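You operate a simulated robot arm through the tools that you are given. There is no shell and no other tool.

You run a simulated robot arm. Do the job below in one go: nothing can be reset, and whatever is moved stays where it is left.

JOB
Put a spoon of glass beads on the paper and fold the flap over them.
Fine: shut the bin and put the spoon back.

Only the result counts: the job must be done as asked and must still hold three seconds after the hand-in. Knocking over, shifting, dropping, spilling or breaking anything else fails it. Flat cloth is picked up by pressing the open fingertips on it (5 to 10 N) and closing them slowly along it; thin cloth reads only 2 to 8 mm in the jaws.

ROBOT AND FRAMES
A 7-joint arm with a two-finger parallel gripper, fixed in place. Base frame: the origin is at the foot of the arm, x ahead of it, y to its left, z up; the work surface is at about z = 0.9. Lengths are in m, angles in rad, forces in N, time in s.
With the tool pointing down near the work surface it reaches from about 0.38 to 0.9 m from the base axis. Its first joint turns from -2.496 to 2.496 rad. Payload 3 kg.
Tool frame: the origin (TCP) lies between the finger pads and is the grasp point; the fingertips stand 0.03 m ahead of it; z points along the fingers, y is the line along which they close. The gripper opens to 0.094 m. The fingers are 0.028 m wide and 0.01 m thick; the gripper's body (0.05 by 0.096 m) begins 0.055 m behind the TCP.
Orientation is that of the tool frame in the base frame, as [roll, pitch, yaw] about the fixed x, y, z axes, in that order (R = Rz(yaw) Ry(pitch) Rx(roll)). With the fingers straight down and closing along the base's y, the tool's x points along the base's -x, its y along +y and its z along -z.

CONTROLS
- The arm moves only by the tool step_arm. Its argument "motion" is a list that holds one entry, the list of rows, each a list of 7 numbers: the shift along the base's x, y, z in units of 40 mm (1.0 is 40 mm), then the turn, a rotation vector about the base's x, y, z in units of 6 degrees (1.0 is 6 degrees), then the finger opening in m, from 0 to 0.094. In form: [[[tx, ty, tz, ax, ay, az, hand], ...]]. A call has 1 to 20 rows; each row shifts and turns the commanded pose from where the row before left it. A call with a number of a shift or a turn outside -1 to 1 is refused whole. Rows are played at 5 a second. More than 0.05 m and 0.15 rad between two rows, or a gripper value outside its range, and nothing of the call is played. A pose out of reach is approached as far as the arm can. The call stops where the force on the tool passes 90 N (or 10 N more than at its start, if that is more) or the arm is blocked; 0.2 s more then pass. Each finger travels about 0.072 m/s and halts on what it meets, pressing with about 33 N; the grip force reading is that of the motor and also rises with nothing between the fingers. The clock runs only during rows and for 0.2 s after the last one: add rows that do not move to give the fingers time. It gives the time, the measured TCP pose, the force on the tool (base axes), the opening and the grip force at its end, in the units of the frame above (readings bear some noise), with the torque about the TCP (base axes, N m) and any sound that the robot's microphone picked up.
- Cameras (640 x 400 px; columns grow to the right, rows downward): "scene" is fixed at [0.3994, 0.4999, 1.5224]; the picture's right is [-0.87, -0.49, 0.00], its down [-0.32, 0.57, -0.75] and it looks along [0.37, -0.66, -0.66] (base axes); focal length 254 px, centre (320, 200). "wrist" rides on the gripper at [0.076, 0.014, -0.102] in the tool frame; the picture's right is [-0.18, 0.98, 0.00], its down [-0.75, -0.14, -0.64] and it looks along [-0.63, -0.12, 0.77] (tool axes); focal length 243 px, centre (320, 200). There is no depth. A picture from a camera that has moved, and an enlarged one, comes with that camera's place and axes in the base frame and with its lens.
- snapshot(camera): a new picture of that camera. No time passes.
- zoom(camera, box): a new picture of the part [left, top, right, bottom] of that camera's present view, enlarged. No time passes.
- finish_job(): hands the job in; it is judged then, once.

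Places have to be worked out from the pictures, the camera data and where the tool is seen. Open the gripper and draw the arm clear of the work before you hand the job in, unless the task says otherwise.

The tools are called after "Request:" by a JSON object that holds its "method" and its "body". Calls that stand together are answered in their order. step_arm: Moves the arm, as the interface text tells. Its arguments: {"type":"object","properties":{"motion":{"type":"array"}},"required":["motion"]} The other tools are called the same way: snapshot (camera) takes a picture; zoom (camera, box) takes an enlarged picture of a part of a camera's view; finish_job () hands the job in.

At the start:

```text
time_s: 0.0
position: [0.4377, 0.108, 1.3227]
tool_rot: [-3.141, 0.001, -3.141]
force: [0.3, 0.5, 0.6]
moment: [0.01, 0.01, 0.04]
width: 0.094
grip_force: 0.1
```

scene: 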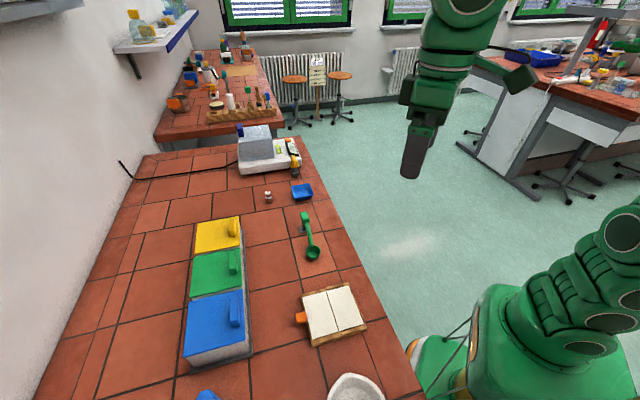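
wrist: 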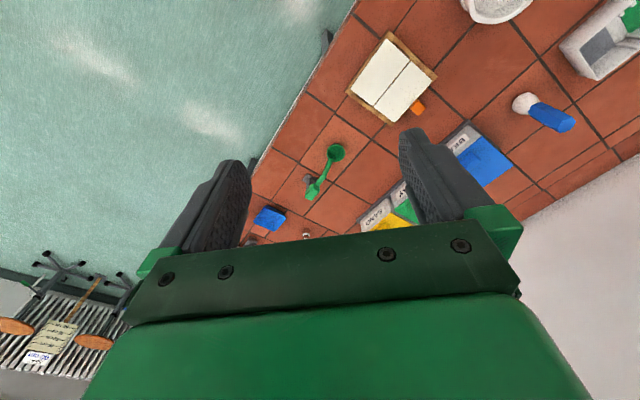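

I see bins with yellow, green and blue lids, a green spoon, and a board with paper. I'll take enlarged views to identify labels and geometry.

Request:
{"method": "zoom", "body": {"camera": "scene", "box": [160, 200, 280, 380]}}

Request:
{"method": "zoom", "body": {"camera": "scene", "box": [260, 170, 400, 260]}}

Request:
{"method": "zoom", "body": {"camera": "scene", "box": [270, 260, 400, 400]}}

Request:
{"method": "zoom", "body": {"camera": "wrist", "box": [240, 100, 540, 250]}}

Request:
{"method": "zoom", "body": {"camera": "wrist", "box": [330, 0, 640, 180]}}

```text
2.22 times, centred on (220, 290) of scene
camera zoom: at [0.3994, 0.4999, 1.5224], right [-0.87, -0.49, 0.0], down [-0.32, 0.57, -0.75], along [0.37, -0.66, -0.66], focal length 565 px, centre (542, 0)
```

zoom: 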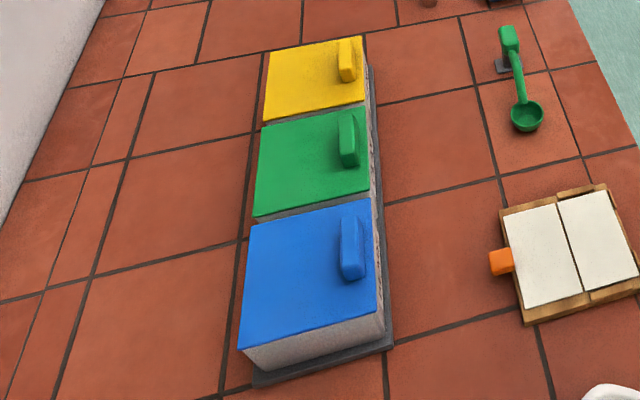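

```text
4.44 times, centred on (330, 215) of scene
camera zoom: at [0.3994, 0.4999, 1.5224], right [-0.87, -0.49, 0.0], down [-0.32, 0.57, -0.75], along [0.37, -0.66, -0.66], focal length 1130 px, centre (276, 133)
```

zoom: 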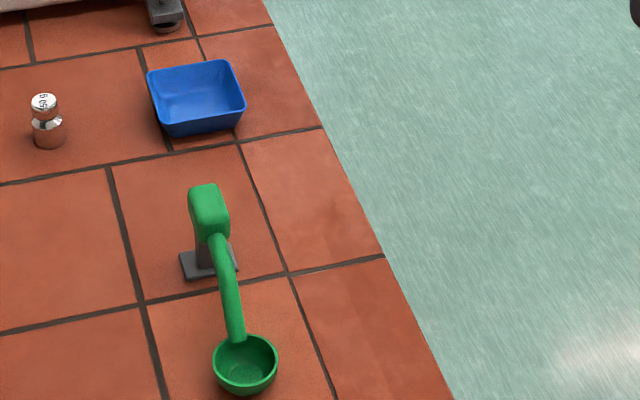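

```text
2.86 times, centred on (335, 330) of scene
camera zoom: at [0.3994, 0.4999, 1.5224], right [-0.87, -0.49, 0.0], down [-0.32, 0.57, -0.75], along [0.37, -0.66, -0.66], focal length 727 px, centre (277, -171)
```

zoom: 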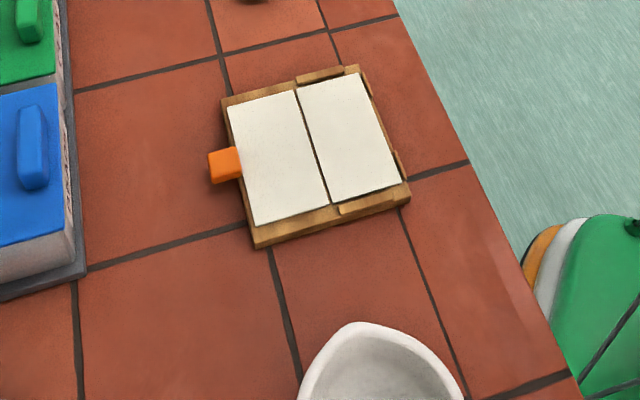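

```text
2.13 times, centred on (390, 175) of wrist
camera zoom: at [0.3615, 0.1219, 1.4243], right [0.18, 0.98, 0.0], down [0.75, -0.14, 0.64], along [0.63, -0.12, -0.77], focal length 518 px, centre (171, 253)
```

zoom: 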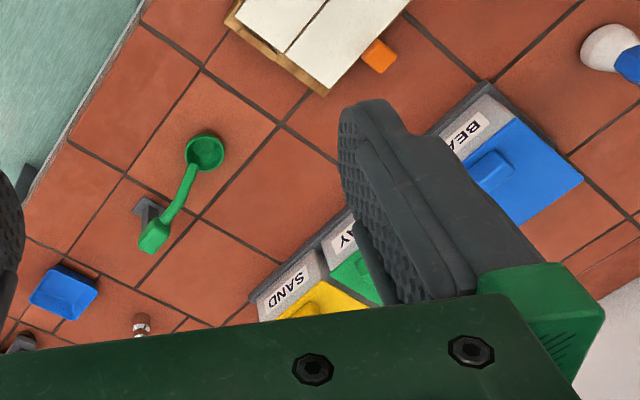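

```text
2.06 times, centred on (485, 90) of wrist
camera zoom: at [0.3615, 0.1219, 1.4243], right [0.18, 0.98, 0.0], down [0.75, -0.14, 0.64], along [0.63, -0.12, -0.77], focal length 501 px, centre (-21, 427)
```

zoom: 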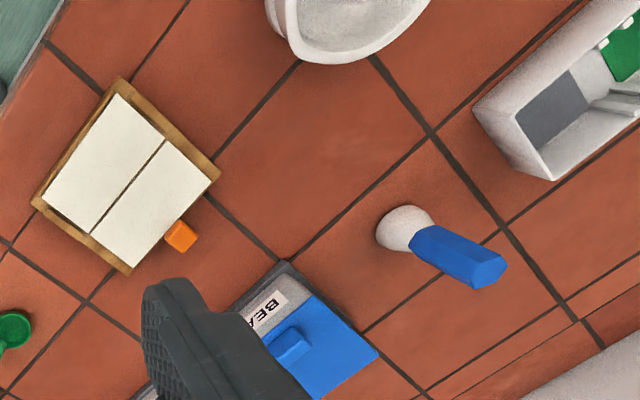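

The blue-lidded bin is labelled BEA(DS), sitting around (0.70, 0.38), with the spoon on a stand near (0.64, 0.12) and the paper near (0.51, 0.235). I'll rotate the tool 45° and shift for a better look at these.

Request:
{"method": "step_arm", "body": {"motion": [[[0, 0.29, -0.2, 0, 0, 0.9375, 0.094], [0, 0.29, -0.2, 0, 0, 0.9375, 0.094], [0, 0.29, -0.2, 0, 0, 0.9375, 0.094], [0, 0.29, -0.2, 0, 0, 0.9375, 0.094], [0, 0.29, -0.2, 0, 0, 0.9375, 0.094], [0, 0.29, -0.2, 0, 0, 0.9375, 0.094], [0, 0.29, -0.2, 0, 0, 0.9375, 0.094], [0, 0.29, -0.2, 0, 0, 0.9375, 0.094], [0, 0, 0, 0, 0, 0, 0.094]]]}}

Request:
{"method": "snapshot", "body": {"camera": "wrist"}}

Request:
{"method": "snapshot", "body": {"camera": "scene"}}

```text
time_s: 2.0
position: [0.4371, 0.2017, 1.2603]
tool_rot: [3.141, 0.0, -2.356]
force: [0.4, 0.7, 0.3]
moment: [-0.04, -0.01, 0.01]
width: 0.0939
grip_force: 0.1
```

```text
taken
camera wrist: at [0.3736, 0.1578, 1.3617], right [-0.56, 0.83, 0.0], down [0.63, 0.43, 0.64], along [0.53, 0.36, -0.77], focal length 243 px, centre (320, 200)
```

wrist: 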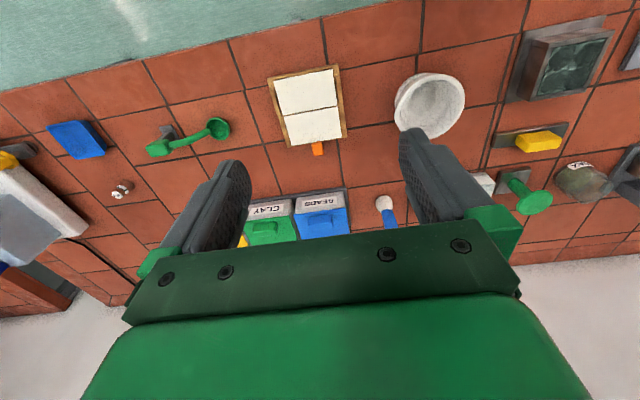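

```text
taken
```

scene: 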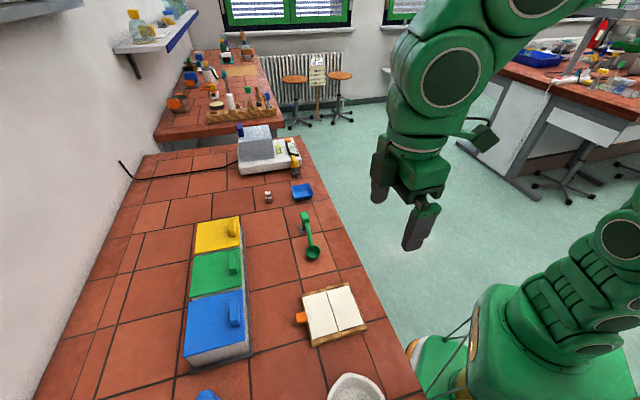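

The labels read CLAY and BEADS. I zoom on each item from this vantage for triangulation.

Request:
{"method": "zoom", "body": {"camera": "wrist", "box": [240, 170, 370, 250]}}

Request:
{"method": "zoom", "body": {"camera": "wrist", "box": [250, 50, 370, 165]}}

Request:
{"method": "zoom", "body": {"camera": "wrist", "box": [130, 100, 250, 170]}}

Request:
{"method": "zoom", "body": {"camera": "wrist", "box": [360, 20, 640, 220]}}

```text
4.92 times, centred on (305, 210) of wrist
camera zoom: at [0.3736, 0.1578, 1.3617], right [-0.56, 0.83, 0.0], down [0.63, 0.43, 0.64], along [0.53, 0.36, -0.77], focal length 1194 px, centre (394, 151)
```

zoom: 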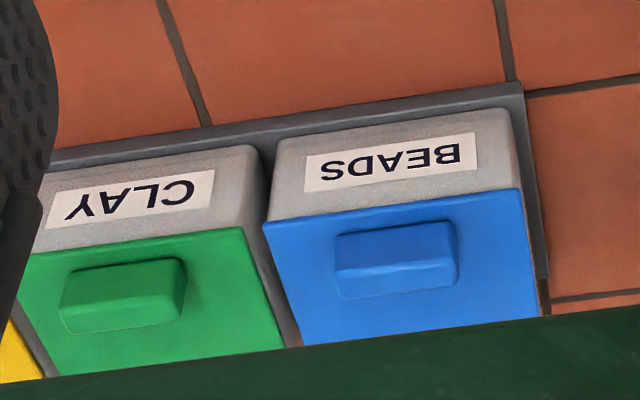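

```text
3.48 times, centred on (310, 108) of wrist
camera zoom: at [0.3736, 0.1578, 1.3617], right [-0.56, 0.83, 0.0], down [0.63, 0.43, 0.64], along [0.53, 0.36, -0.77], focal length 844 px, centre (355, 522)
```

zoom: 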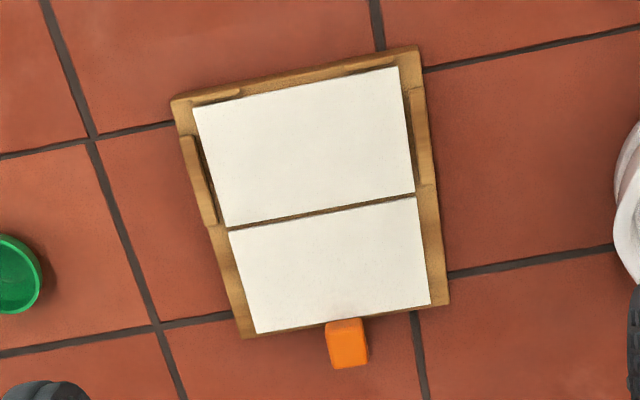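

```text
5.33 times, centred on (190, 135) of wrist
camera zoom: at [0.3736, 0.1578, 1.3617], right [-0.56, 0.83, 0.0], down [0.63, 0.43, 0.64], along [0.53, 0.36, -0.77], focal length 1294 px, centre (1013, 547)
```

zoom: 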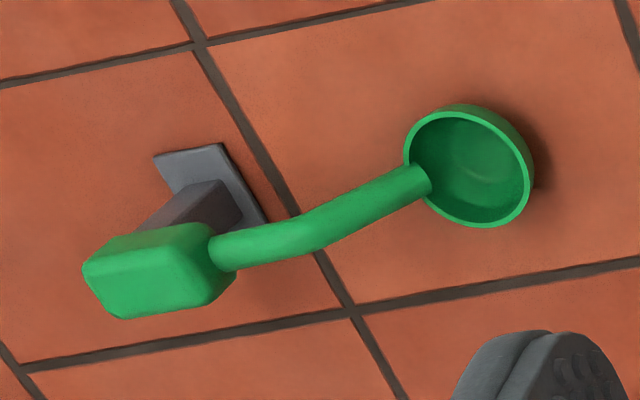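

```text
2.00 times, centred on (500, 120) of wrist
camera zoom: at [0.3736, 0.1578, 1.3617], right [-0.56, 0.83, 0.0], down [0.63, 0.43, 0.64], along [0.53, 0.36, -0.77], focal length 485 px, centre (-40, 360)
```

zoom: 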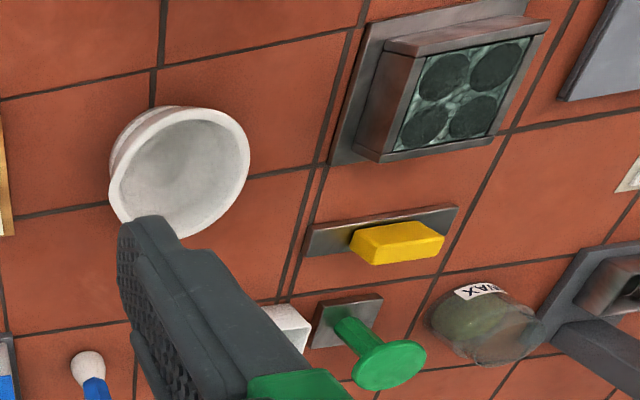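

Triangulation gives: bead lid about 0.118 m square, front edge (0.711,0.315)–(0.628,0.399), top z≈0.975, handle centre ≈(0.682,0.368,0.985); paper's fixed half centre ≈(0.495,0.212), tab ≈(0.571,0.286). I'll go above the lid handle with the fingers closing radially (yaw 135°) and look closer.

Request:
{"method": "step_arm", "body": {"motion": [[[0.405, 0.28, -0.18, 0, 0, -1, 0.06], [0.405, 0.28, -0.18, 0, 0, -1, 0.06], [0.405, 0.28, -0.18, 0, 0, -1, 0.06], [0.405, 0.28, -0.18, 0, 0, -1, 0.06], [0.405, 0.28, -0.18, 0, 0, -1, 0.06], [0.405, 0.28, -0.18, 0, 0, -1, 0.06], [0.405, 0.28, -0.18, 0, 0, -1, 0.06], [0.405, 0.28, -0.18, 0, 0, -1, 0.06], [0.405, 0.28, -0.18, 0, 0, -1, 0.06], [0.405, 0.28, -0.18, 0, 0, -1, 0.06], [0.405, 0.28, -0.18, 0, 0, -1, 0.06], [0.405, 0.28, -0.18, 0, 0, -1, 0.06], [0.405, 0.28, -0.18, 0, 0, -1, 0.06], [0.405, 0.28, -0.18, 0, 0, -1, 0.06], [0.405, 0.28, -0.18, 0, 0, -1, 0.06], [0, 0, 0, 0, 0, 0, 0.06]]]}}

Request:
{"method": "snapshot", "body": {"camera": "wrist"}}

Request:
{"method": "snapshot", "body": {"camera": "scene"}}

```text
time_s: 5.4
position: [0.6801, 0.3673, 1.1503]
tool_rot: [3.141, 0.0, 2.354]
force: [-0.3, -0.4, 0.1]
moment: [0.02, -0.01, 0.0]
width: 0.06
grip_force: 0.1
```

```text
taken
camera wrist: at [0.6363, 0.4327, 1.2511], right [0.83, 0.56, 0.0], down [0.43, -0.63, 0.64], along [0.36, -0.53, -0.77], focal length 243 px, centre (320, 200)
```

wrist: 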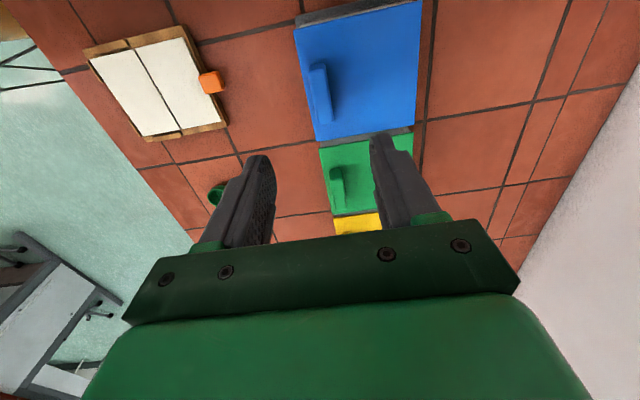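

```text
taken
```

scene: 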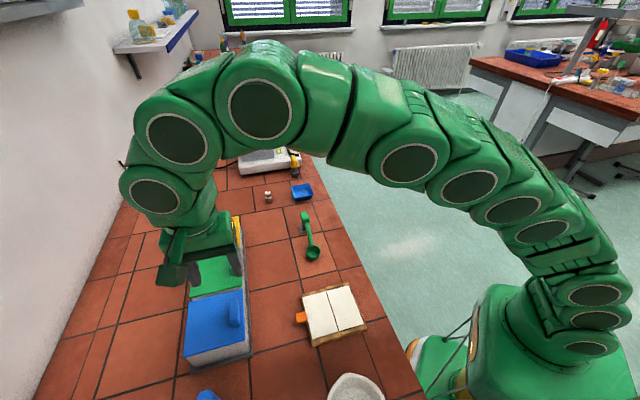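

The hand is over the bin. I zoom on the lid and handle.

Request:
{"method": "zoom", "body": {"camera": "wrist", "box": [270, 0, 450, 150]}}

Request:
{"method": "zoom", "body": {"camera": "wrist", "box": [80, 20, 250, 210]}}

Request:
{"method": "zoom", "body": {"camera": "scene", "box": [150, 220, 270, 380]}}

```text
2.67 times, centred on (360, 75) of wrist
camera zoom: at [0.6363, 0.4327, 1.2511], right [0.83, 0.56, 0.0], down [0.43, -0.63, 0.64], along [0.36, -0.53, -0.77], focal length 647 px, centre (213, 533)
```

zoom: 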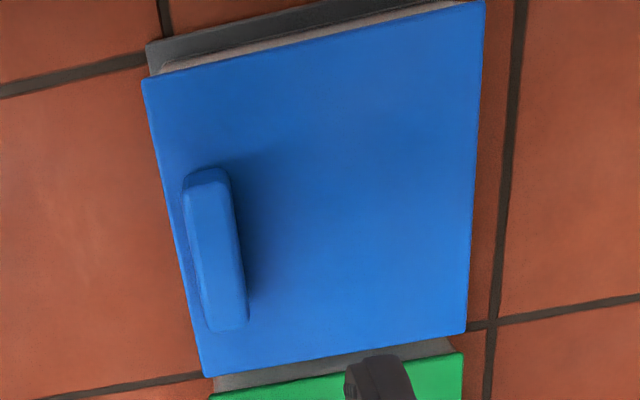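

```text
2.11 times, centred on (165, 115) of wrist
camera zoom: at [0.6363, 0.4327, 1.2511], right [0.83, 0.56, 0.0], down [0.43, -0.63, 0.64], along [0.36, -0.53, -0.77], focal length 511 px, centre (646, 379)
```

zoom: 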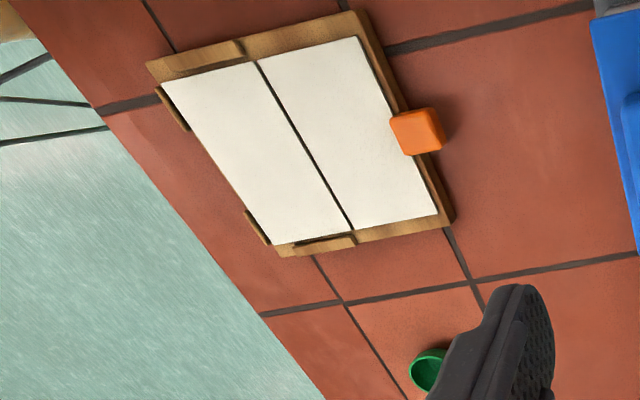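

```text
2.50 times, centred on (210, 300) of scene
camera zoom: at [0.3994, 0.4999, 1.5224], right [-0.87, -0.49, 0.0], down [-0.32, 0.57, -0.75], along [0.37, -0.66, -0.66], focal length 636 px, centre (595, -50)
```

zoom: 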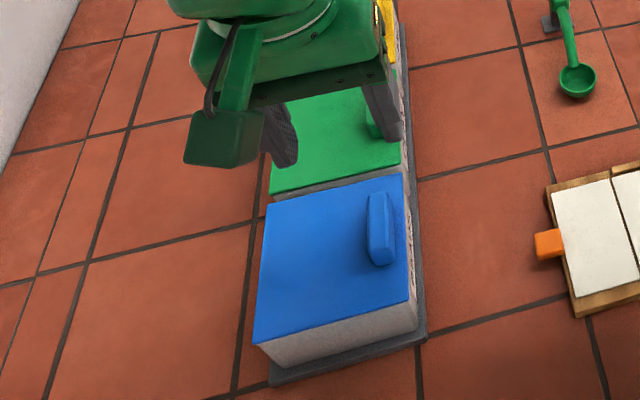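

The handle bar is centred at about (0.680, 0.370), about 16 mm wide and 50 mm long. I lower with the fingers straddling it, tips just above the lid.

Request:
{"method": "step_arm", "body": {"motion": [[[0, 0.06, -0.5, 0, 0, 0, 0.06], [0, 0, -0.5, 0, 0, 0, 0.06], [0, 0, -0.5, 0, 0, 0, 0.06], [0, 0, -0.5, 0, 0, 0, 0.06], [0, 0, -0.5, 0, 0, 0, 0.06], [0, 0, -0.5, 0, 0, 0, 0.06], [0, 0, -0.3, 0, 0, 0, 0.06], [0, 0, 0, 0, 0, 0, 0.06]]]}}

Request:
{"method": "snapshot", "body": {"camera": "wrist"}}

Request:
{"method": "zoom", "body": {"camera": "scene", "box": [150, 220, 270, 380]}}

```text
time_s: 7.2
position: [0.6808, 0.3704, 1.0198]
tool_rot: [3.141, 0.0, 2.356]
force: [-0.7, 0.3, 0.3]
moment: [-0.03, 0.0, -0.03]
width: 0.0599
grip_force: 0.1
```

```text
taken
camera wrist: at [0.6372, 0.4343, 1.1212], right [0.83, 0.56, 0.0], down [0.43, -0.63, 0.64], along [0.36, -0.53, -0.77], focal length 243 px, centre (320, 200)
```

wrist: 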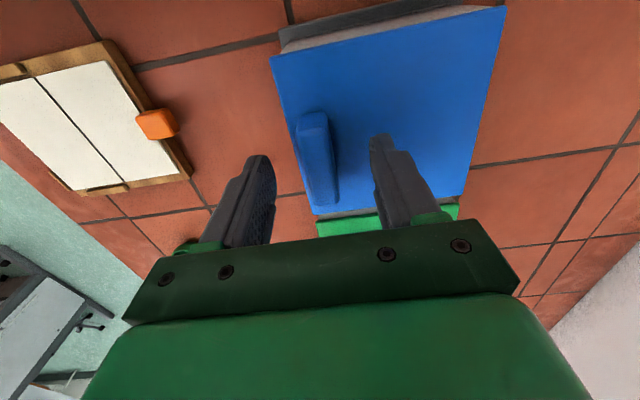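

```text
2.50 times, centred on (210, 300) of scene
camera zoom: at [0.3994, 0.4999, 1.5224], right [-0.87, -0.49, 0.0], down [-0.32, 0.57, -0.75], along [0.37, -0.66, -0.66], focal length 636 px, centre (595, -50)
```

zoom: 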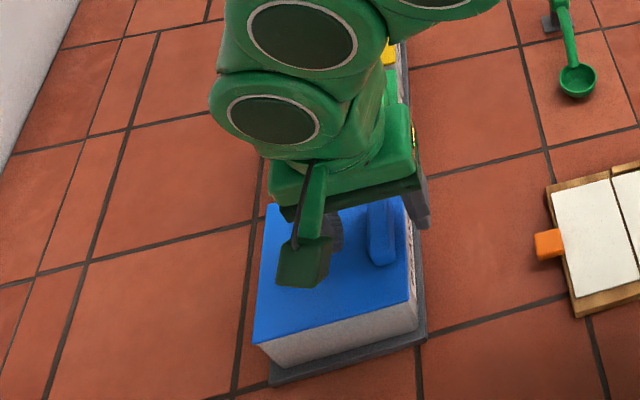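

Fingers straddle the handle well. I lower about 9 mm more and close gradually.

Request:
{"method": "step_arm", "body": {"motion": [[[0, 0, -0.12, 0, 0, 0, 0.06], [0, 0, -0.1, 0, 0, 0, 0.06], [0, 0, 0, 0, 0, 0, 0.04], [0, 0, 0, 0, 0, 0, 0.03], [0, 0, 0, 0, 0, 0, 0.02], [0, 0, 0, 0, 0, 0, 0.01], [0, 0, 0, 0, 0, 0, 0.005], [0, 0, 0, 0, 0, 0, 0.005]]]}}

Request:
{"method": "snapshot", "body": {"camera": "wrist"}}

```text
time_s: 9.0
position: [0.6795, 0.3702, 1.0106]
tool_rot: [3.142, 0.001, 2.357]
force: [-9.0, -7.1, 4.7]
moment: [-0.25, 0.24, 0.07]
width: 0.0177
grip_force: 44.9
```

```text
taken
camera wrist: at [0.6369, 0.4342, 1.1118], right [0.83, 0.56, 0.0], down [0.43, -0.63, 0.64], along [0.36, -0.53, -0.77], focal length 243 px, centre (320, 200)
```

wrist: 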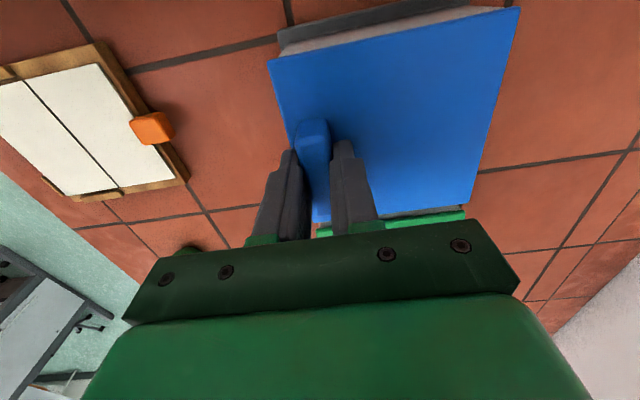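

The grip holds the handle (17.7 mm). I start a small 12° arc about the presumed rear hinge (0.750, 0.440, 0.97) to see how the lid behaves.

Request:
{"method": "step_arm", "body": {"motion": [[[0.042, 0.042, 0.127, 0.353, -0.353, 0, 0.005], [0.042, 0.042, 0.127, 0.353, -0.353, 0, 0.005], [0.051, 0.051, 0.12, 0.353, -0.353, 0, 0.005], [0.051, 0.051, 0.12, 0.353, -0.353, 0, 0.005], [0, 0, 0, 0, 0, 0, 0.005]]]}}

Request:
{"method": "zoom", "body": {"camera": "scene", "box": [150, 220, 270, 380]}}

Request:
{"method": "snapshot", "body": {"camera": "wrist"}}

```text
time_s: 10.2
position: [0.6857, 0.3758, 1.0321]
tool_rot: [2.934, -0.001, 2.354]
force: [-52.4, -50.0, 13.3]
moment: [-1.72, 2.2, -0.01]
width: 0.0438
grip_force: 34.1
```

```text
2.50 times, centred on (210, 300) of scene
camera zoom: at [0.3994, 0.4999, 1.5224], right [-0.87, -0.49, 0.0], down [-0.32, 0.57, -0.75], along [0.37, -0.66, -0.66], focal length 636 px, centre (595, -50)
```

zoom: 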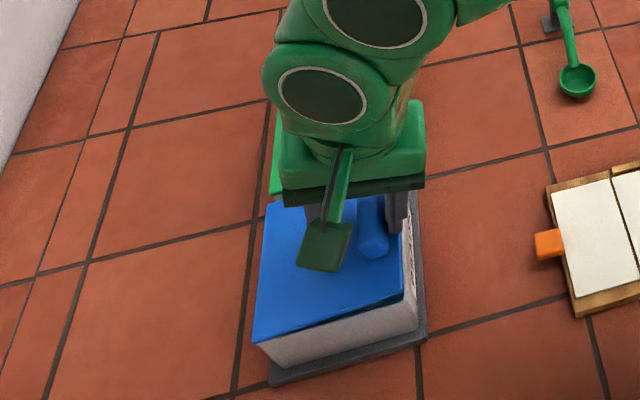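

```text
taken
camera wrist: at [0.6281, 0.4253, 1.1336], right [0.81, 0.55, 0.2], down [0.34, -0.73, 0.6], along [0.48, -0.42, -0.77], focal length 243 px, centre (320, 200)
```

wrist: 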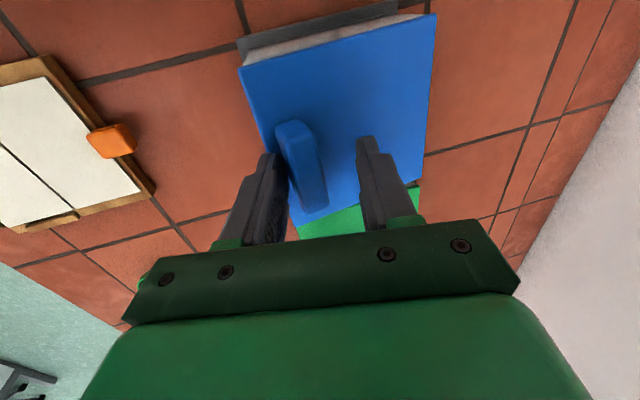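

I realise the rotation direction was wrong: the lid top faces outward as it opens, so the tool twisted against the handle. I open the fingers to release the load and look.

Request:
{"method": "step_arm", "body": {"motion": [[[0, 0, 0, 0, 0, 0, 0.065], [0, 0, 0, 0, 0, 0, 0.075], [0, 0, 0, 0, 0, 0, 0.075]]]}}

Request:
{"method": "snapshot", "body": {"camera": "wrist"}}

Request:
{"method": "zoom", "body": {"camera": "scene", "box": [150, 220, 270, 380]}}

```text
time_s: 11.0
position: [0.6877, 0.3786, 1.0314]
tool_rot: [2.932, 0.001, 2.356]
force: [1.1, 0.2, 0.3]
moment: [0.03, 0.03, 0.0]
width: 0.0751
grip_force: 0.0
```

```text
taken
camera wrist: at [0.6288, 0.4268, 1.1332], right [0.81, 0.55, 0.21], down [0.34, -0.73, 0.6], along [0.48, -0.42, -0.77], focal length 243 px, centre (320, 200)
```

wrist: 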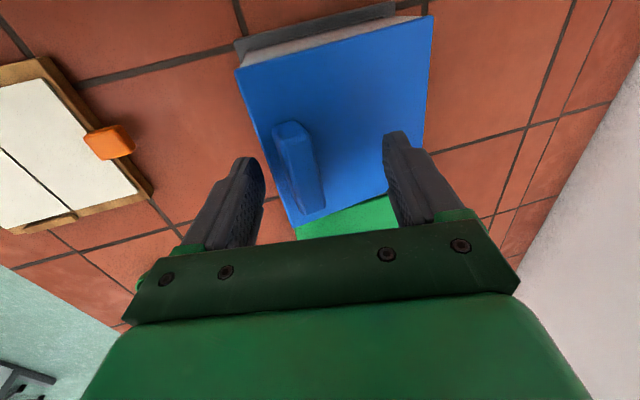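

```text
2.50 times, centred on (210, 300) of scene
camera zoom: at [0.3994, 0.4999, 1.5224], right [-0.87, -0.49, 0.0], down [-0.32, 0.57, -0.75], along [0.37, -0.66, -0.66], focal length 636 px, centre (595, -50)
```

zoom: 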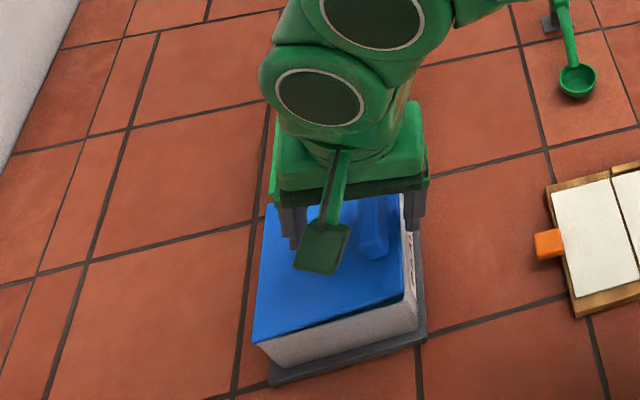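

The lid stayed slightly raised after release, suggesting a friction hinge. I'll lift away, level the tool, and turn 90° so the fingers grip the handle's ends (closing along the hinge axis), letting the handle pivot between the pads.

Request:
{"method": "step_arm", "body": {"motion": [[[0, 0, 0.5, 0, 0, 0, 0.08], [0, 0, 0.5, -0.707, 0.707, 0, 0.08], [0, 0, 0.5, -0.707, 0.707, 0, 0.08], [-0.03, -0.03, 0.5, 0, 0, 1, 0.08], [-0.03, -0.03, 0.2, 0, 0, 1, 0.08], [-0.03, -0.03, 0, 0, 0, 1, 0.08], [-0.03, -0.03, 0, 0, 0, 1, 0.08], [-0.03, -0.03, 0, 0, 0, 1, 0.08], [-0.03, -0.03, 0, 0, 0, 1, 0.08], [0, 0, 0, 0, 0, 1, 0.08], [0, 0, 0, 0, 0, 1, 0.08], [0, 0, 0, 0, 0, 1, 0.08], [0, 0, 0, 0, 0, 1, 0.08], [0, 0, 0, 0, 0, 1, 0.08], [0, 0, 0, 0, 0, 1, 0.08], [0, 0, 0, 0, 0, 1, 0.08], [0, 0, 0, 0, 0, 1, 0.08], [0, 0, 0, 0, 0, 1, 0.08], [0, 0, 0, 0, 0, 0, 0.08]]]}}

Request:
{"method": "snapshot", "body": {"camera": "wrist"}}

Request:
{"method": "zoom", "body": {"camera": "scene", "box": [150, 220, 270, 380]}}

```text
time_s: 15.0
position: [0.6805, 0.3704, 1.1174]
tool_rot: [3.141, 0.001, -2.356]
force: [-0.3, -0.3, 1.5]
moment: [0.01, 0.01, -0.02]
width: 0.08
grip_force: 0.0
```

```text
taken
camera wrist: at [0.6175, 0.3271, 1.2196], right [-0.57, 0.82, 0.0], down [0.63, 0.43, 0.64], along [0.53, 0.36, -0.77], focal length 243 px, centre (320, 200)
```

wrist: 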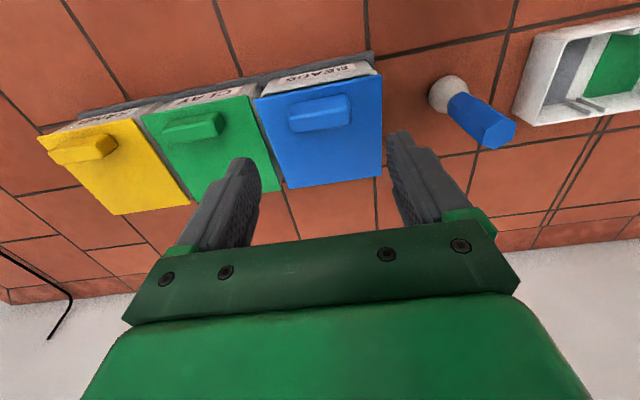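

```text
2.50 times, centred on (210, 300) of scene
camera zoom: at [0.3994, 0.4999, 1.5224], right [-0.87, -0.49, 0.0], down [-0.32, 0.57, -0.75], along [0.37, -0.66, -0.66], focal length 636 px, centre (595, -50)
```

zoom: 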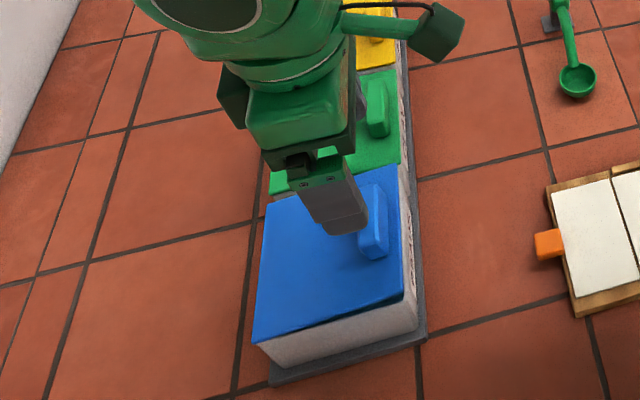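

Request:
{"method": "zoom", "body": {"camera": "wrist", "box": [230, 40, 400, 200]}}

```text
2.50 times, centred on (315, 120) of wrist
camera zoom: at [0.6175, 0.3271, 1.2196], right [-0.57, 0.82, 0.0], down [0.63, 0.43, 0.64], along [0.53, 0.36, -0.77], focal length 606 px, centre (332, 400)
```

zoom: 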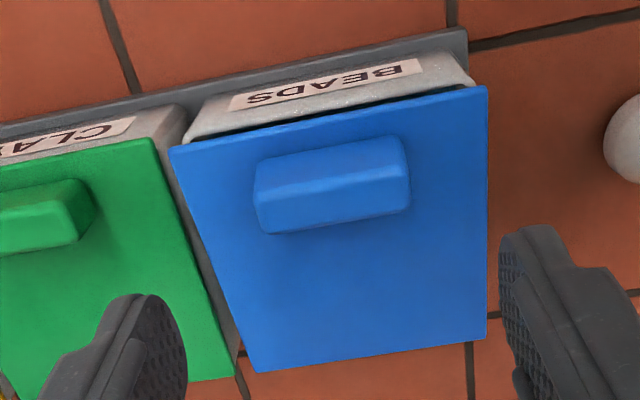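

Handle centre confirmed near (0.681, 0.370), now slightly raised. I descend with the 80 mm opening straddling its ends, then close.

Request:
{"method": "step_arm", "body": {"motion": [[[0, 0, -0.5, 0, 0, 0, 0.08], [0, 0, -0.5, 0, 0, 0, 0.08], [0, 0, -0.5, 0, 0, 0, 0.08], [0, 0, -0.5, 0, 0, 0, 0.08], [0, 0, -0.4, 0, 0, 0, 0.08], [0, 0, 0, 0, 0, 0, 0.07], [0, 0, 0, 0, 0, 0, 0.06], [0, 0, 0, 0, 0, 0, 0.05], [0, 0, 0, 0, 0, 0, 0.04], [0, 0, 0, 0, 0, 0, 0.04]]]}}

Request:
{"method": "snapshot", "body": {"camera": "wrist"}}

Request:
{"method": "zoom", "body": {"camera": "scene", "box": [150, 220, 270, 380]}}

```text
time_s: 17.2
position: [0.6817, 0.3698, 1.0213]
tool_rot: [3.14, -0.001, -2.356]
force: [-4.6, 4.8, -2.1]
moment: [0.0, -0.02, 0.15]
width: 0.0536
grip_force: 45.1
```

```text
taken
camera wrist: at [0.618, 0.3266, 1.1234], right [-0.56, 0.83, 0.0], down [0.63, 0.43, 0.64], along [0.53, 0.36, -0.77], focal length 243 px, centre (320, 200)
```

wrist: 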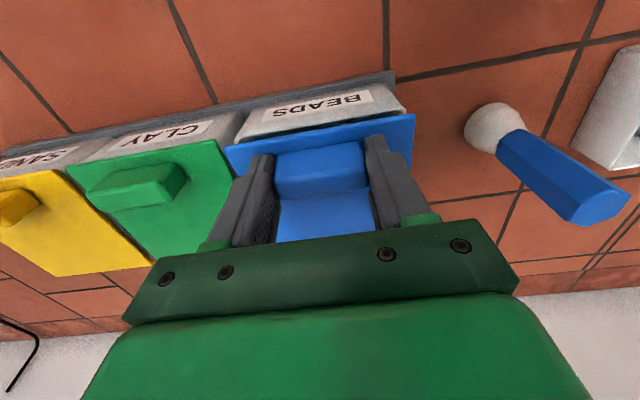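

```text
2.50 times, centred on (210, 300) of scene
camera zoom: at [0.3994, 0.4999, 1.5224], right [-0.87, -0.49, 0.0], down [-0.32, 0.57, -0.75], along [0.37, -0.66, -0.66], focal length 636 px, centre (595, -50)
```

zoom: 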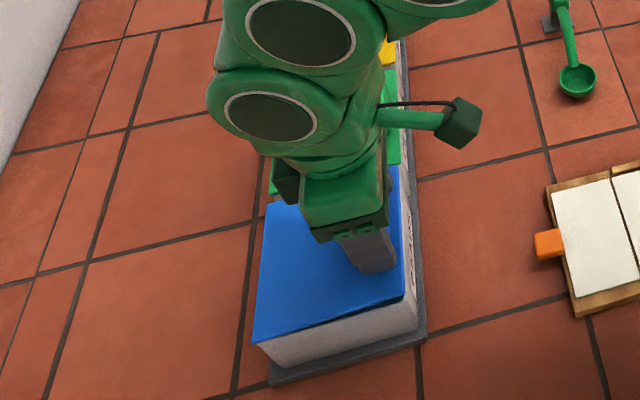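

The handle ends are held. I lift along an arc with the tool staying vertical, first 30°.

Request:
{"method": "step_arm", "body": {"motion": [[[0.027, 0.027, 0.127, 0, 0, 0, 0.035], [0.027, 0.027, 0.127, 0, 0, 0, 0.035], [0.036, 0.036, 0.122, 0, 0, 0, 0.035], [0.036, 0.036, 0.122, 0, 0, 0, 0.035], [0.045, 0.045, 0.116, 0, 0, 0, 0.035], [0.045, 0.045, 0.116, 0, 0, 0, 0.035], [0.053, 0.053, 0.108, 0, 0, 0, 0.035], [0.053, 0.053, 0.108, 0, 0, 0, 0.035], [0, 0, 0, 0, 0, 0, 0.035]]]}}

Request:
{"method": "snapshot", "body": {"camera": "wrist"}}

Request:
{"method": "zoom", "body": {"camera": "scene", "box": [150, 200, 300, 380]}}

```text
time_s: 19.2
position: [0.6936, 0.3823, 1.0595]
tool_rot: [3.141, 0.0, -2.359]
force: [-3.2, -10.7, -9.4]
moment: [-1.11, 1.1, -0.18]
width: 0.0533
grip_force: 45.1
```

```text
taken
camera wrist: at [0.6299, 0.3388, 1.1612], right [-0.56, 0.83, 0.0], down [0.63, 0.43, 0.64], along [0.53, 0.36, -0.77], focal length 243 px, centre (320, 200)
```

wrist: 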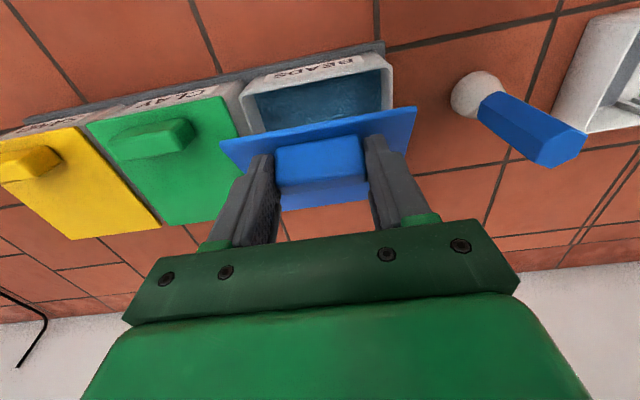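

```text
2.22 times, centred on (225, 290) of scene
camera zoom: at [0.3994, 0.4999, 1.5224], right [-0.87, -0.49, 0.0], down [-0.32, 0.57, -0.75], along [0.37, -0.66, -0.66], focal length 565 px, centre (531, 0)
```

zoom: 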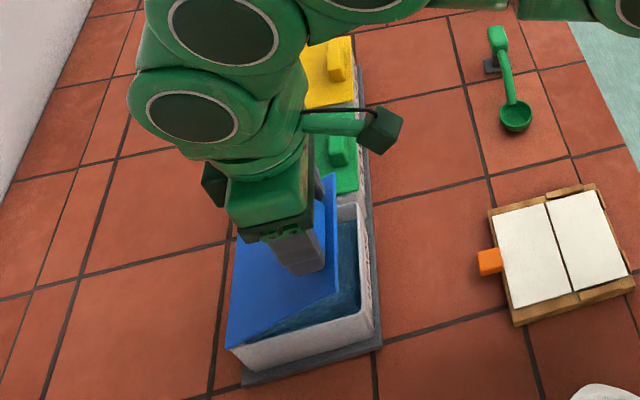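

The lid opens smoothly on a rear hinge and beads are visible. I continue the arc.

Request:
{"method": "step_arm", "body": {"motion": [[[0.061, 0.061, 0.1, 0, 0, 0, 0.035], [0.061, 0.061, 0.1, 0, 0, 0, 0.035], [0.068, 0.068, 0.09, 0, 0, 0, 0.035], [0.068, 0.068, 0.09, 0, 0, 0, 0.035], [0.074, 0.074, 0.08, 0, 0, 0, 0.035], [0.074, 0.074, 0.08, 0, 0, 0, 0.035], [0.08, 0.08, 0.068, 0, 0, 0, 0.035], [0.08, 0.08, 0.068, 0, 0, 0, 0.035], [0.085, 0.085, 0.056, 0, 0, 0, 0.035], [0.085, 0.085, 0.056, 0, 0, 0, 0.035], [0, 0, 0, 0, 0, 0, 0.035]]]}}

Request:
{"method": "snapshot", "body": {"camera": "wrist"}}

Request:
{"method": "zoom", "body": {"camera": "scene", "box": [150, 200, 300, 380]}}

```text
time_s: 21.6
position: [0.7226, 0.4118, 1.093]
tool_rot: [-3.141, 0.0, -2.358]
force: [4.3, -26.5, 5.0]
moment: [-1.42, 0.75, -0.16]
width: 0.0536
grip_force: 45.2
```

```text
taken
camera wrist: at [0.6595, 0.3684, 1.1934], right [-0.56, 0.83, 0.0], down [0.63, 0.43, 0.64], along [0.53, 0.36, -0.77], focal length 243 px, centre (320, 200)
```

wrist: 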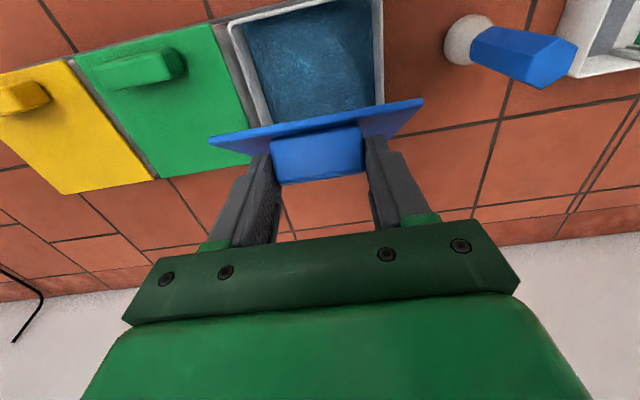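

```text
2.22 times, centred on (225, 290) of scene
camera zoom: at [0.3994, 0.4999, 1.5224], right [-0.87, -0.49, 0.0], down [-0.32, 0.57, -0.75], along [0.37, -0.66, -0.66], focal length 565 px, centre (531, 0)
```

zoom: 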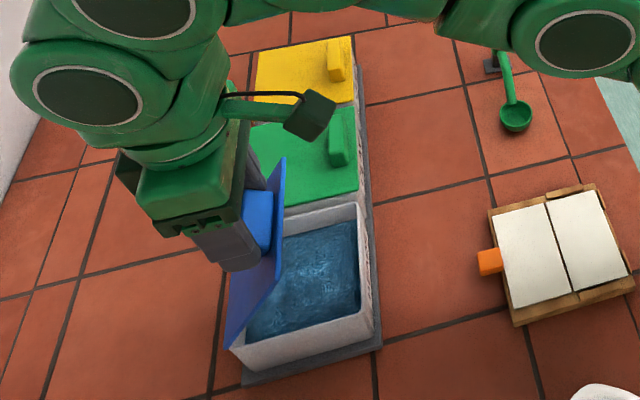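

Lid is at about 58° and the bead bed is visible. I continue to just past vertical with a slight correction along the hinge axis to relieve side load.

Request:
{"method": "step_arm", "body": {"motion": [[[0.094, 0.082, 0.043, 0, 0, 0, 0.035], [0.094, 0.082, 0.043, 0, 0, 0, 0.035], [0.097, 0.085, 0.03, 0, 0, 0, 0.035], [0.097, 0.085, 0.03, 0, 0, 0, 0.035], [0.098, 0.087, 0.0165, 0, 0, 0, 0.035], [0.098, 0.087, 0.0165, 0, 0, 0, 0.035], [0, 0, 0, 0, 0, 0, 0.035]]]}}

Request:
{"method": "snapshot", "body": {"camera": "wrist"}}

Request:
{"method": "zoom", "body": {"camera": "scene", "box": [150, 200, 300, 380]}}

```text
time_s: 23.2
position: [0.7316, 0.4202, 1.0939]
tool_rot: [3.141, 0.001, -2.357]
force: [7.0, -21.9, 41.1]
moment: [-0.33, -0.52, 0.1]
width: 0.0535
grip_force: 44.9
out of reach, approached as far as the arm can: row 3, 4, 5, 6
```

```text
taken
camera wrist: at [0.6675, 0.3765, 1.1944], right [-0.56, 0.83, 0.0], down [0.63, 0.43, 0.64], along [0.53, 0.36, -0.77], focal length 243 px, centre (320, 200)
```

wrist: 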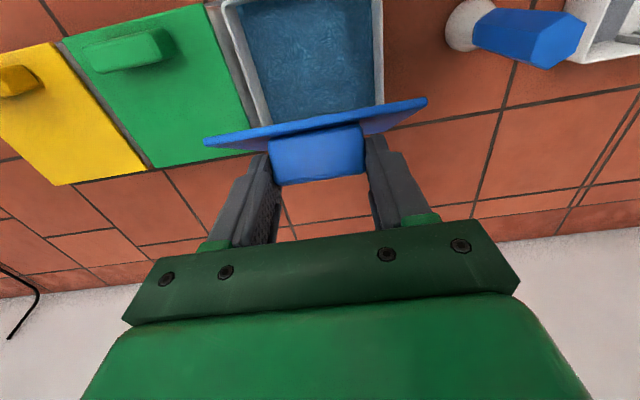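

```text
2.22 times, centred on (225, 290) of scene
camera zoom: at [0.3994, 0.4999, 1.5224], right [-0.87, -0.49, 0.0], down [-0.32, 0.57, -0.75], along [0.37, -0.66, -0.66], focal length 565 px, centre (531, 0)
```

zoom: 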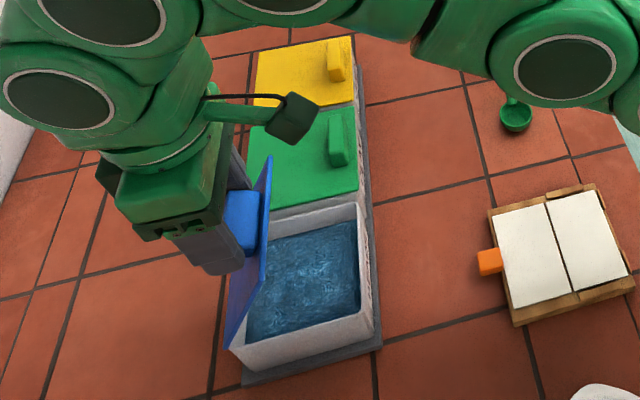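

The arm hit its reach limit at about 68° of lid opening. I back the command off a little, then see whether the lid holds by itself upon release; afterwards I can push it from the inner side.

Request:
{"method": "step_arm", "body": {"motion": [[[-0.098, -0.087, -0.0165, 0, 0, 0, 0.035], [-0.098, -0.087, -0.0165, 0, 0, 0, 0.035], [-0.097, -0.085, -0.03, 0, 0, 0, 0.035], [0, 0, 0, 0, 0, 0, 0.035]]]}}

```text
time_s: 24.2
position: [0.7198, 0.4084, 1.0866]
tool_rot: [-3.141, -0.006, -2.359]
force: [44.1, -17.2, -39.9]
moment: [-0.06, -0.46, 0.51]
width: 0.0537
grip_force: 45.5
```

The command had been clamped, so the lid now resists being brought back (a friction hinge). I open the fingers slightly to release and check that the lid holds.

Request:
{"method": "step_arm", "body": {"motion": [[[0.06, 0.03, -0.02, 0, 0, 0, 0.05], [0, 0, 0, 0, 0, 0, 0.058], [0, 0, 0, 0, 0, 0, 0.066], [0, 0, 0, 0, 0, 0, 0.074], [0, 0, 0, 0, 0, 0, 0.078]]]}}

Request:
{"method": "snapshot", "body": {"camera": "wrist"}}

Request:
{"method": "zoom", "body": {"camera": "scene", "box": [150, 200, 300, 380]}}

```text
time_s: 25.4
position: [0.7216, 0.4107, 1.0893]
tool_rot: [-3.141, 0.001, -2.356]
force: [-0.1, -0.1, 0.6]
moment: [-0.01, 0.0, 0.0]
width: 0.0779
grip_force: 0.1
```

```text
taken
camera wrist: at [0.6577, 0.3681, 1.1906], right [-0.56, 0.83, 0.0], down [0.63, 0.43, 0.64], along [0.53, 0.36, -0.77], focal length 243 px, centre (320, 200)
```

wrist: 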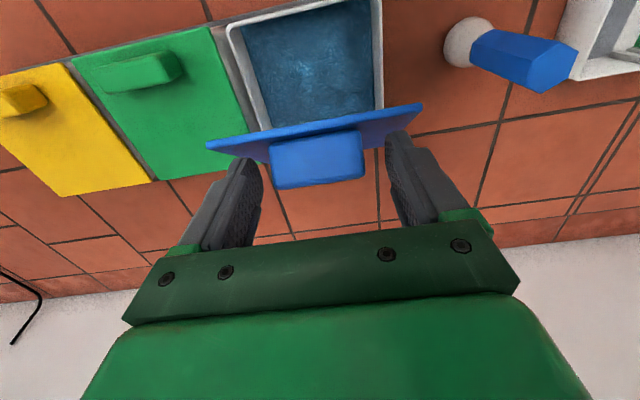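

```text
2.22 times, centred on (225, 290) of scene
camera zoom: at [0.3994, 0.4999, 1.5224], right [-0.87, -0.49, 0.0], down [-0.32, 0.57, -0.75], along [0.37, -0.66, -0.66], focal length 565 px, centre (531, 0)
```

zoom: 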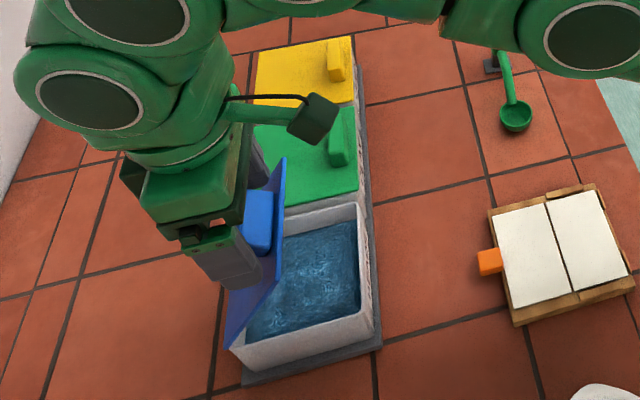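

The lid holds on its own at about 62°. I go up and inward, close the fingers and tilt the tool 45° outward so I can push the lid's underside past vertical.

Request:
{"method": "step_arm", "body": {"motion": [[[0, 0, 0.8, 0, 0, 0, 0.078], [0, 0, 1, 0, 0, 0, 0.078], [0, 0, 1, 0, 0, 0, 0.078], [-0.24, -0.24, 0, 0.663, -0.663, 0, 0.06], [-0.24, -0.24, 0, 0.663, -0.663, 0, 0.04], [-0.24, -0.24, 0, 0.663, -0.663, 0, 0.02], [-0.24, -0.24, 0, 0.663, -0.663, 0, 0.0], [-0.24, -0.24, 0, 0.663, -0.663, 0, 0.0], [-0.24, -0.24, 0, 0.663, -0.663, 0, 0.0], [-0.24, -0.24, 0, 0.663, -0.663, 0, 0.0], [-0.24, -0.24, 0, 0.663, -0.663, 0, 0.0], [0, 0, 0, 0, 0, 0, 0]]]}}

Request:
{"method": "snapshot", "body": {"camera": "wrist"}}

Request:
{"method": "snapshot", "body": {"camera": "scene"}}

```text
time_s: 28.0
position: [0.6205, 0.3168, 1.1602]
tool_rot: [3.141, 0.787, -2.359]
force: [0.3, -0.5, 0.1]
moment: [-0.02, -0.02, 0.0]
width: 0.0
grip_force: 32.8
out of reach, approached as far as the arm can: row 1, 2, 3
```

```text
taken
camera wrist: at [0.5206, 0.2382, 1.1783], right [-0.6, 0.79, 0.13], down [0.15, -0.05, 0.99], along [0.78, 0.61, -0.09], focal length 243 px, centre (320, 200)
```

wrist: 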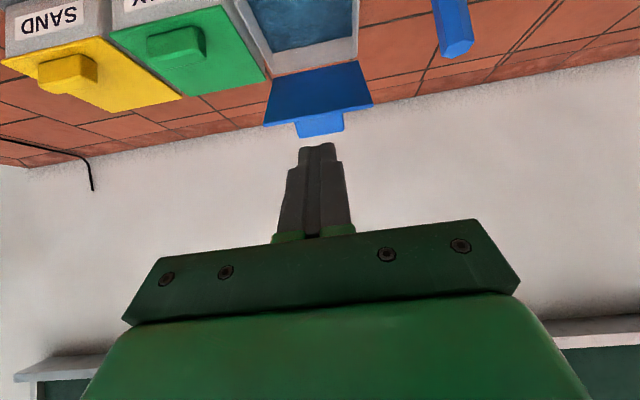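

```text
taken
```

scene: 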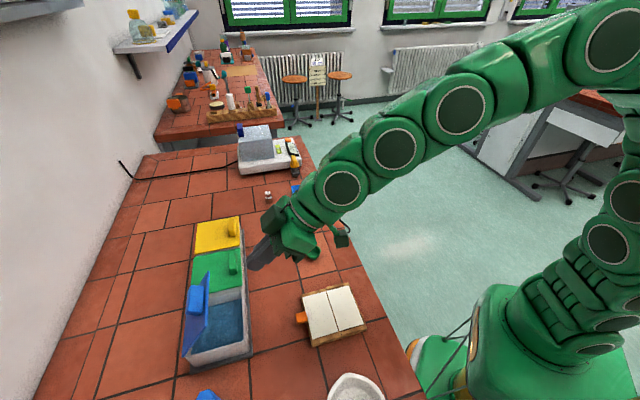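

The hand is tilted and clear. I move the fingertips to just in front of the lid's underside (z≈1.055) and then push outward.

Request:
{"method": "step_arm", "body": {"motion": [[[0.26, 0.25, -0.35, 0, 0, 0, 0], [0.26, 0.25, -0.35, 0, 0, 0, 0], [0.26, 0.25, -0.35, 0, 0, 0, 0], [0.26, 0.25, -0.35, 0, 0, 0, 0], [0.26, 0.25, -0.35, 0, 0, 0, 0], [0.26, 0.25, -0.35, 0, 0, 0, 0], [0, 0, 0, 0, 0, 0, 0]]]}}

Request:
{"method": "snapshot", "body": {"camera": "wrist"}}

Request:
{"method": "zoom", "body": {"camera": "scene", "box": [150, 200, 300, 380]}}

```text
time_s: 29.5
position: [0.6827, 0.3784, 1.0875]
tool_rot: [-3.138, 0.803, -2.355]
force: [-17.8, -5.8, 26.2]
moment: [0.5, -0.29, 0.31]
width: 0.0
grip_force: 33.6
stopped in row 7: the force on the tool passed its limit at 104 N (the readings are from after the stop); the commanded pose is now the measured one
```

```text
taken
camera wrist: at [0.5838, 0.2997, 1.1035], right [-0.6, 0.79, 0.13], down [0.14, -0.06, 0.99], along [0.79, 0.61, -0.08], focal length 243 px, centre (320, 200)
```

wrist: 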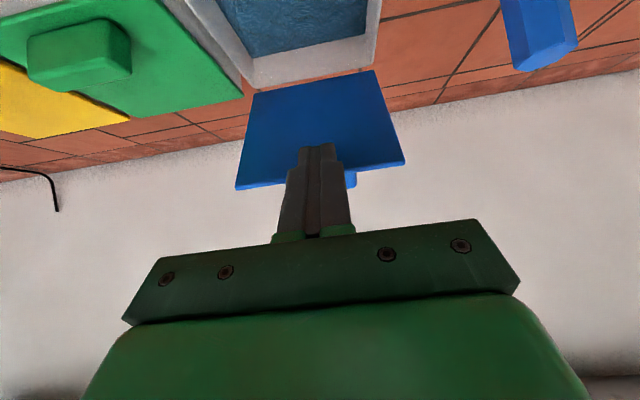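

```text
2.22 times, centred on (225, 290) of scene
camera zoom: at [0.3994, 0.4999, 1.5224], right [-0.87, -0.49, 0.0], down [-0.32, 0.57, -0.75], along [0.37, -0.66, -0.66], focal length 565 px, centre (531, 0)
```

zoom: 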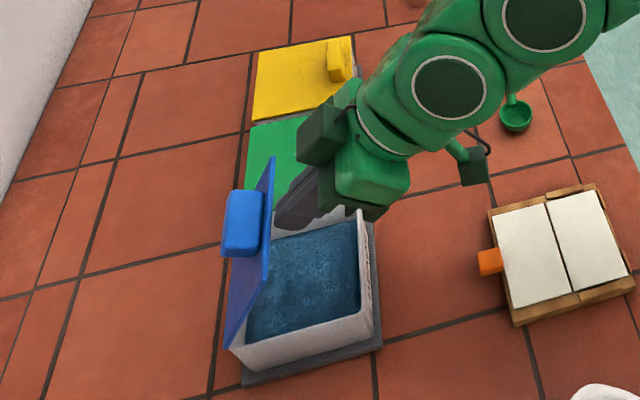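

The push met the lid near its free edge at high speed and tripped the limit. I back off slightly, lower 15 mm, and push outward much more slowly.

Request:
{"method": "step_arm", "body": {"motion": [[[-0.15, -0.15, 0, 0, 0, 0, 0], [0, 0, -0.2, 0, 0, 0, 0], [0, 0, -0.2, 0, 0, 0, 0], [0.06, 0.06, 0, 0, 0, 0, 0], [0.06, 0.06, 0, 0, 0, 0, 0], [0.06, 0.06, 0, 0, 0, 0, 0], [0.06, 0.06, 0, 0, 0, 0, 0], [0.06, 0.06, 0, 0, 0, 0, 0], [0.06, 0.06, 0, 0, 0, 0, 0], [0.06, 0.06, 0, 0, 0, 0, 0], [0.06, 0.06, 0, 0, 0, 0, 0]]]}}

Request:
{"method": "zoom", "body": {"camera": "scene", "box": [150, 200, 300, 380]}}

Request:
{"method": "snapshot", "body": {"camera": "wrist"}}

```text
time_s: 31.9
position: [0.6958, 0.3912, 1.07]
tool_rot: [-3.141, 0.801, -2.357]
force: [0.6, -0.3, 0.8]
moment: [-0.01, -0.01, 0.0]
width: 0.0
grip_force: 32.8
```

```text
2.22 times, centred on (225, 290) of scene
camera zoom: at [0.3994, 0.4999, 1.5224], right [-0.87, -0.49, 0.0], down [-0.32, 0.57, -0.75], along [0.37, -0.66, -0.66], focal length 565 px, centre (531, 0)
```

zoom: 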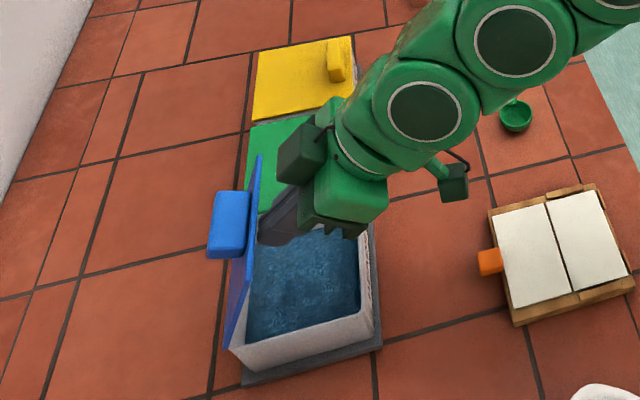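

```text
taken
camera wrist: at [0.5969, 0.3129, 1.086], right [-0.6, 0.79, 0.13], down [0.14, -0.05, 0.99], along [0.79, 0.61, -0.08], focal length 243 px, centre (320, 200)
```

wrist: 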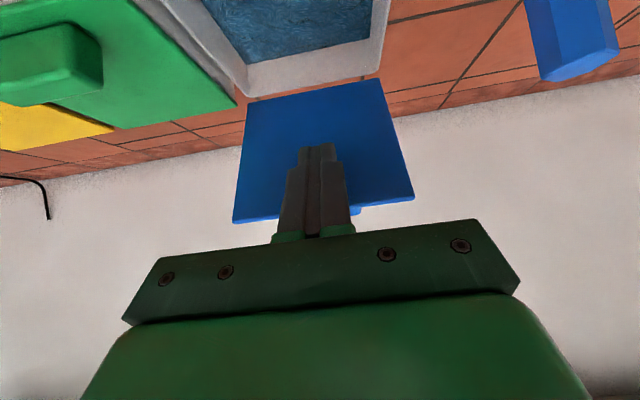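

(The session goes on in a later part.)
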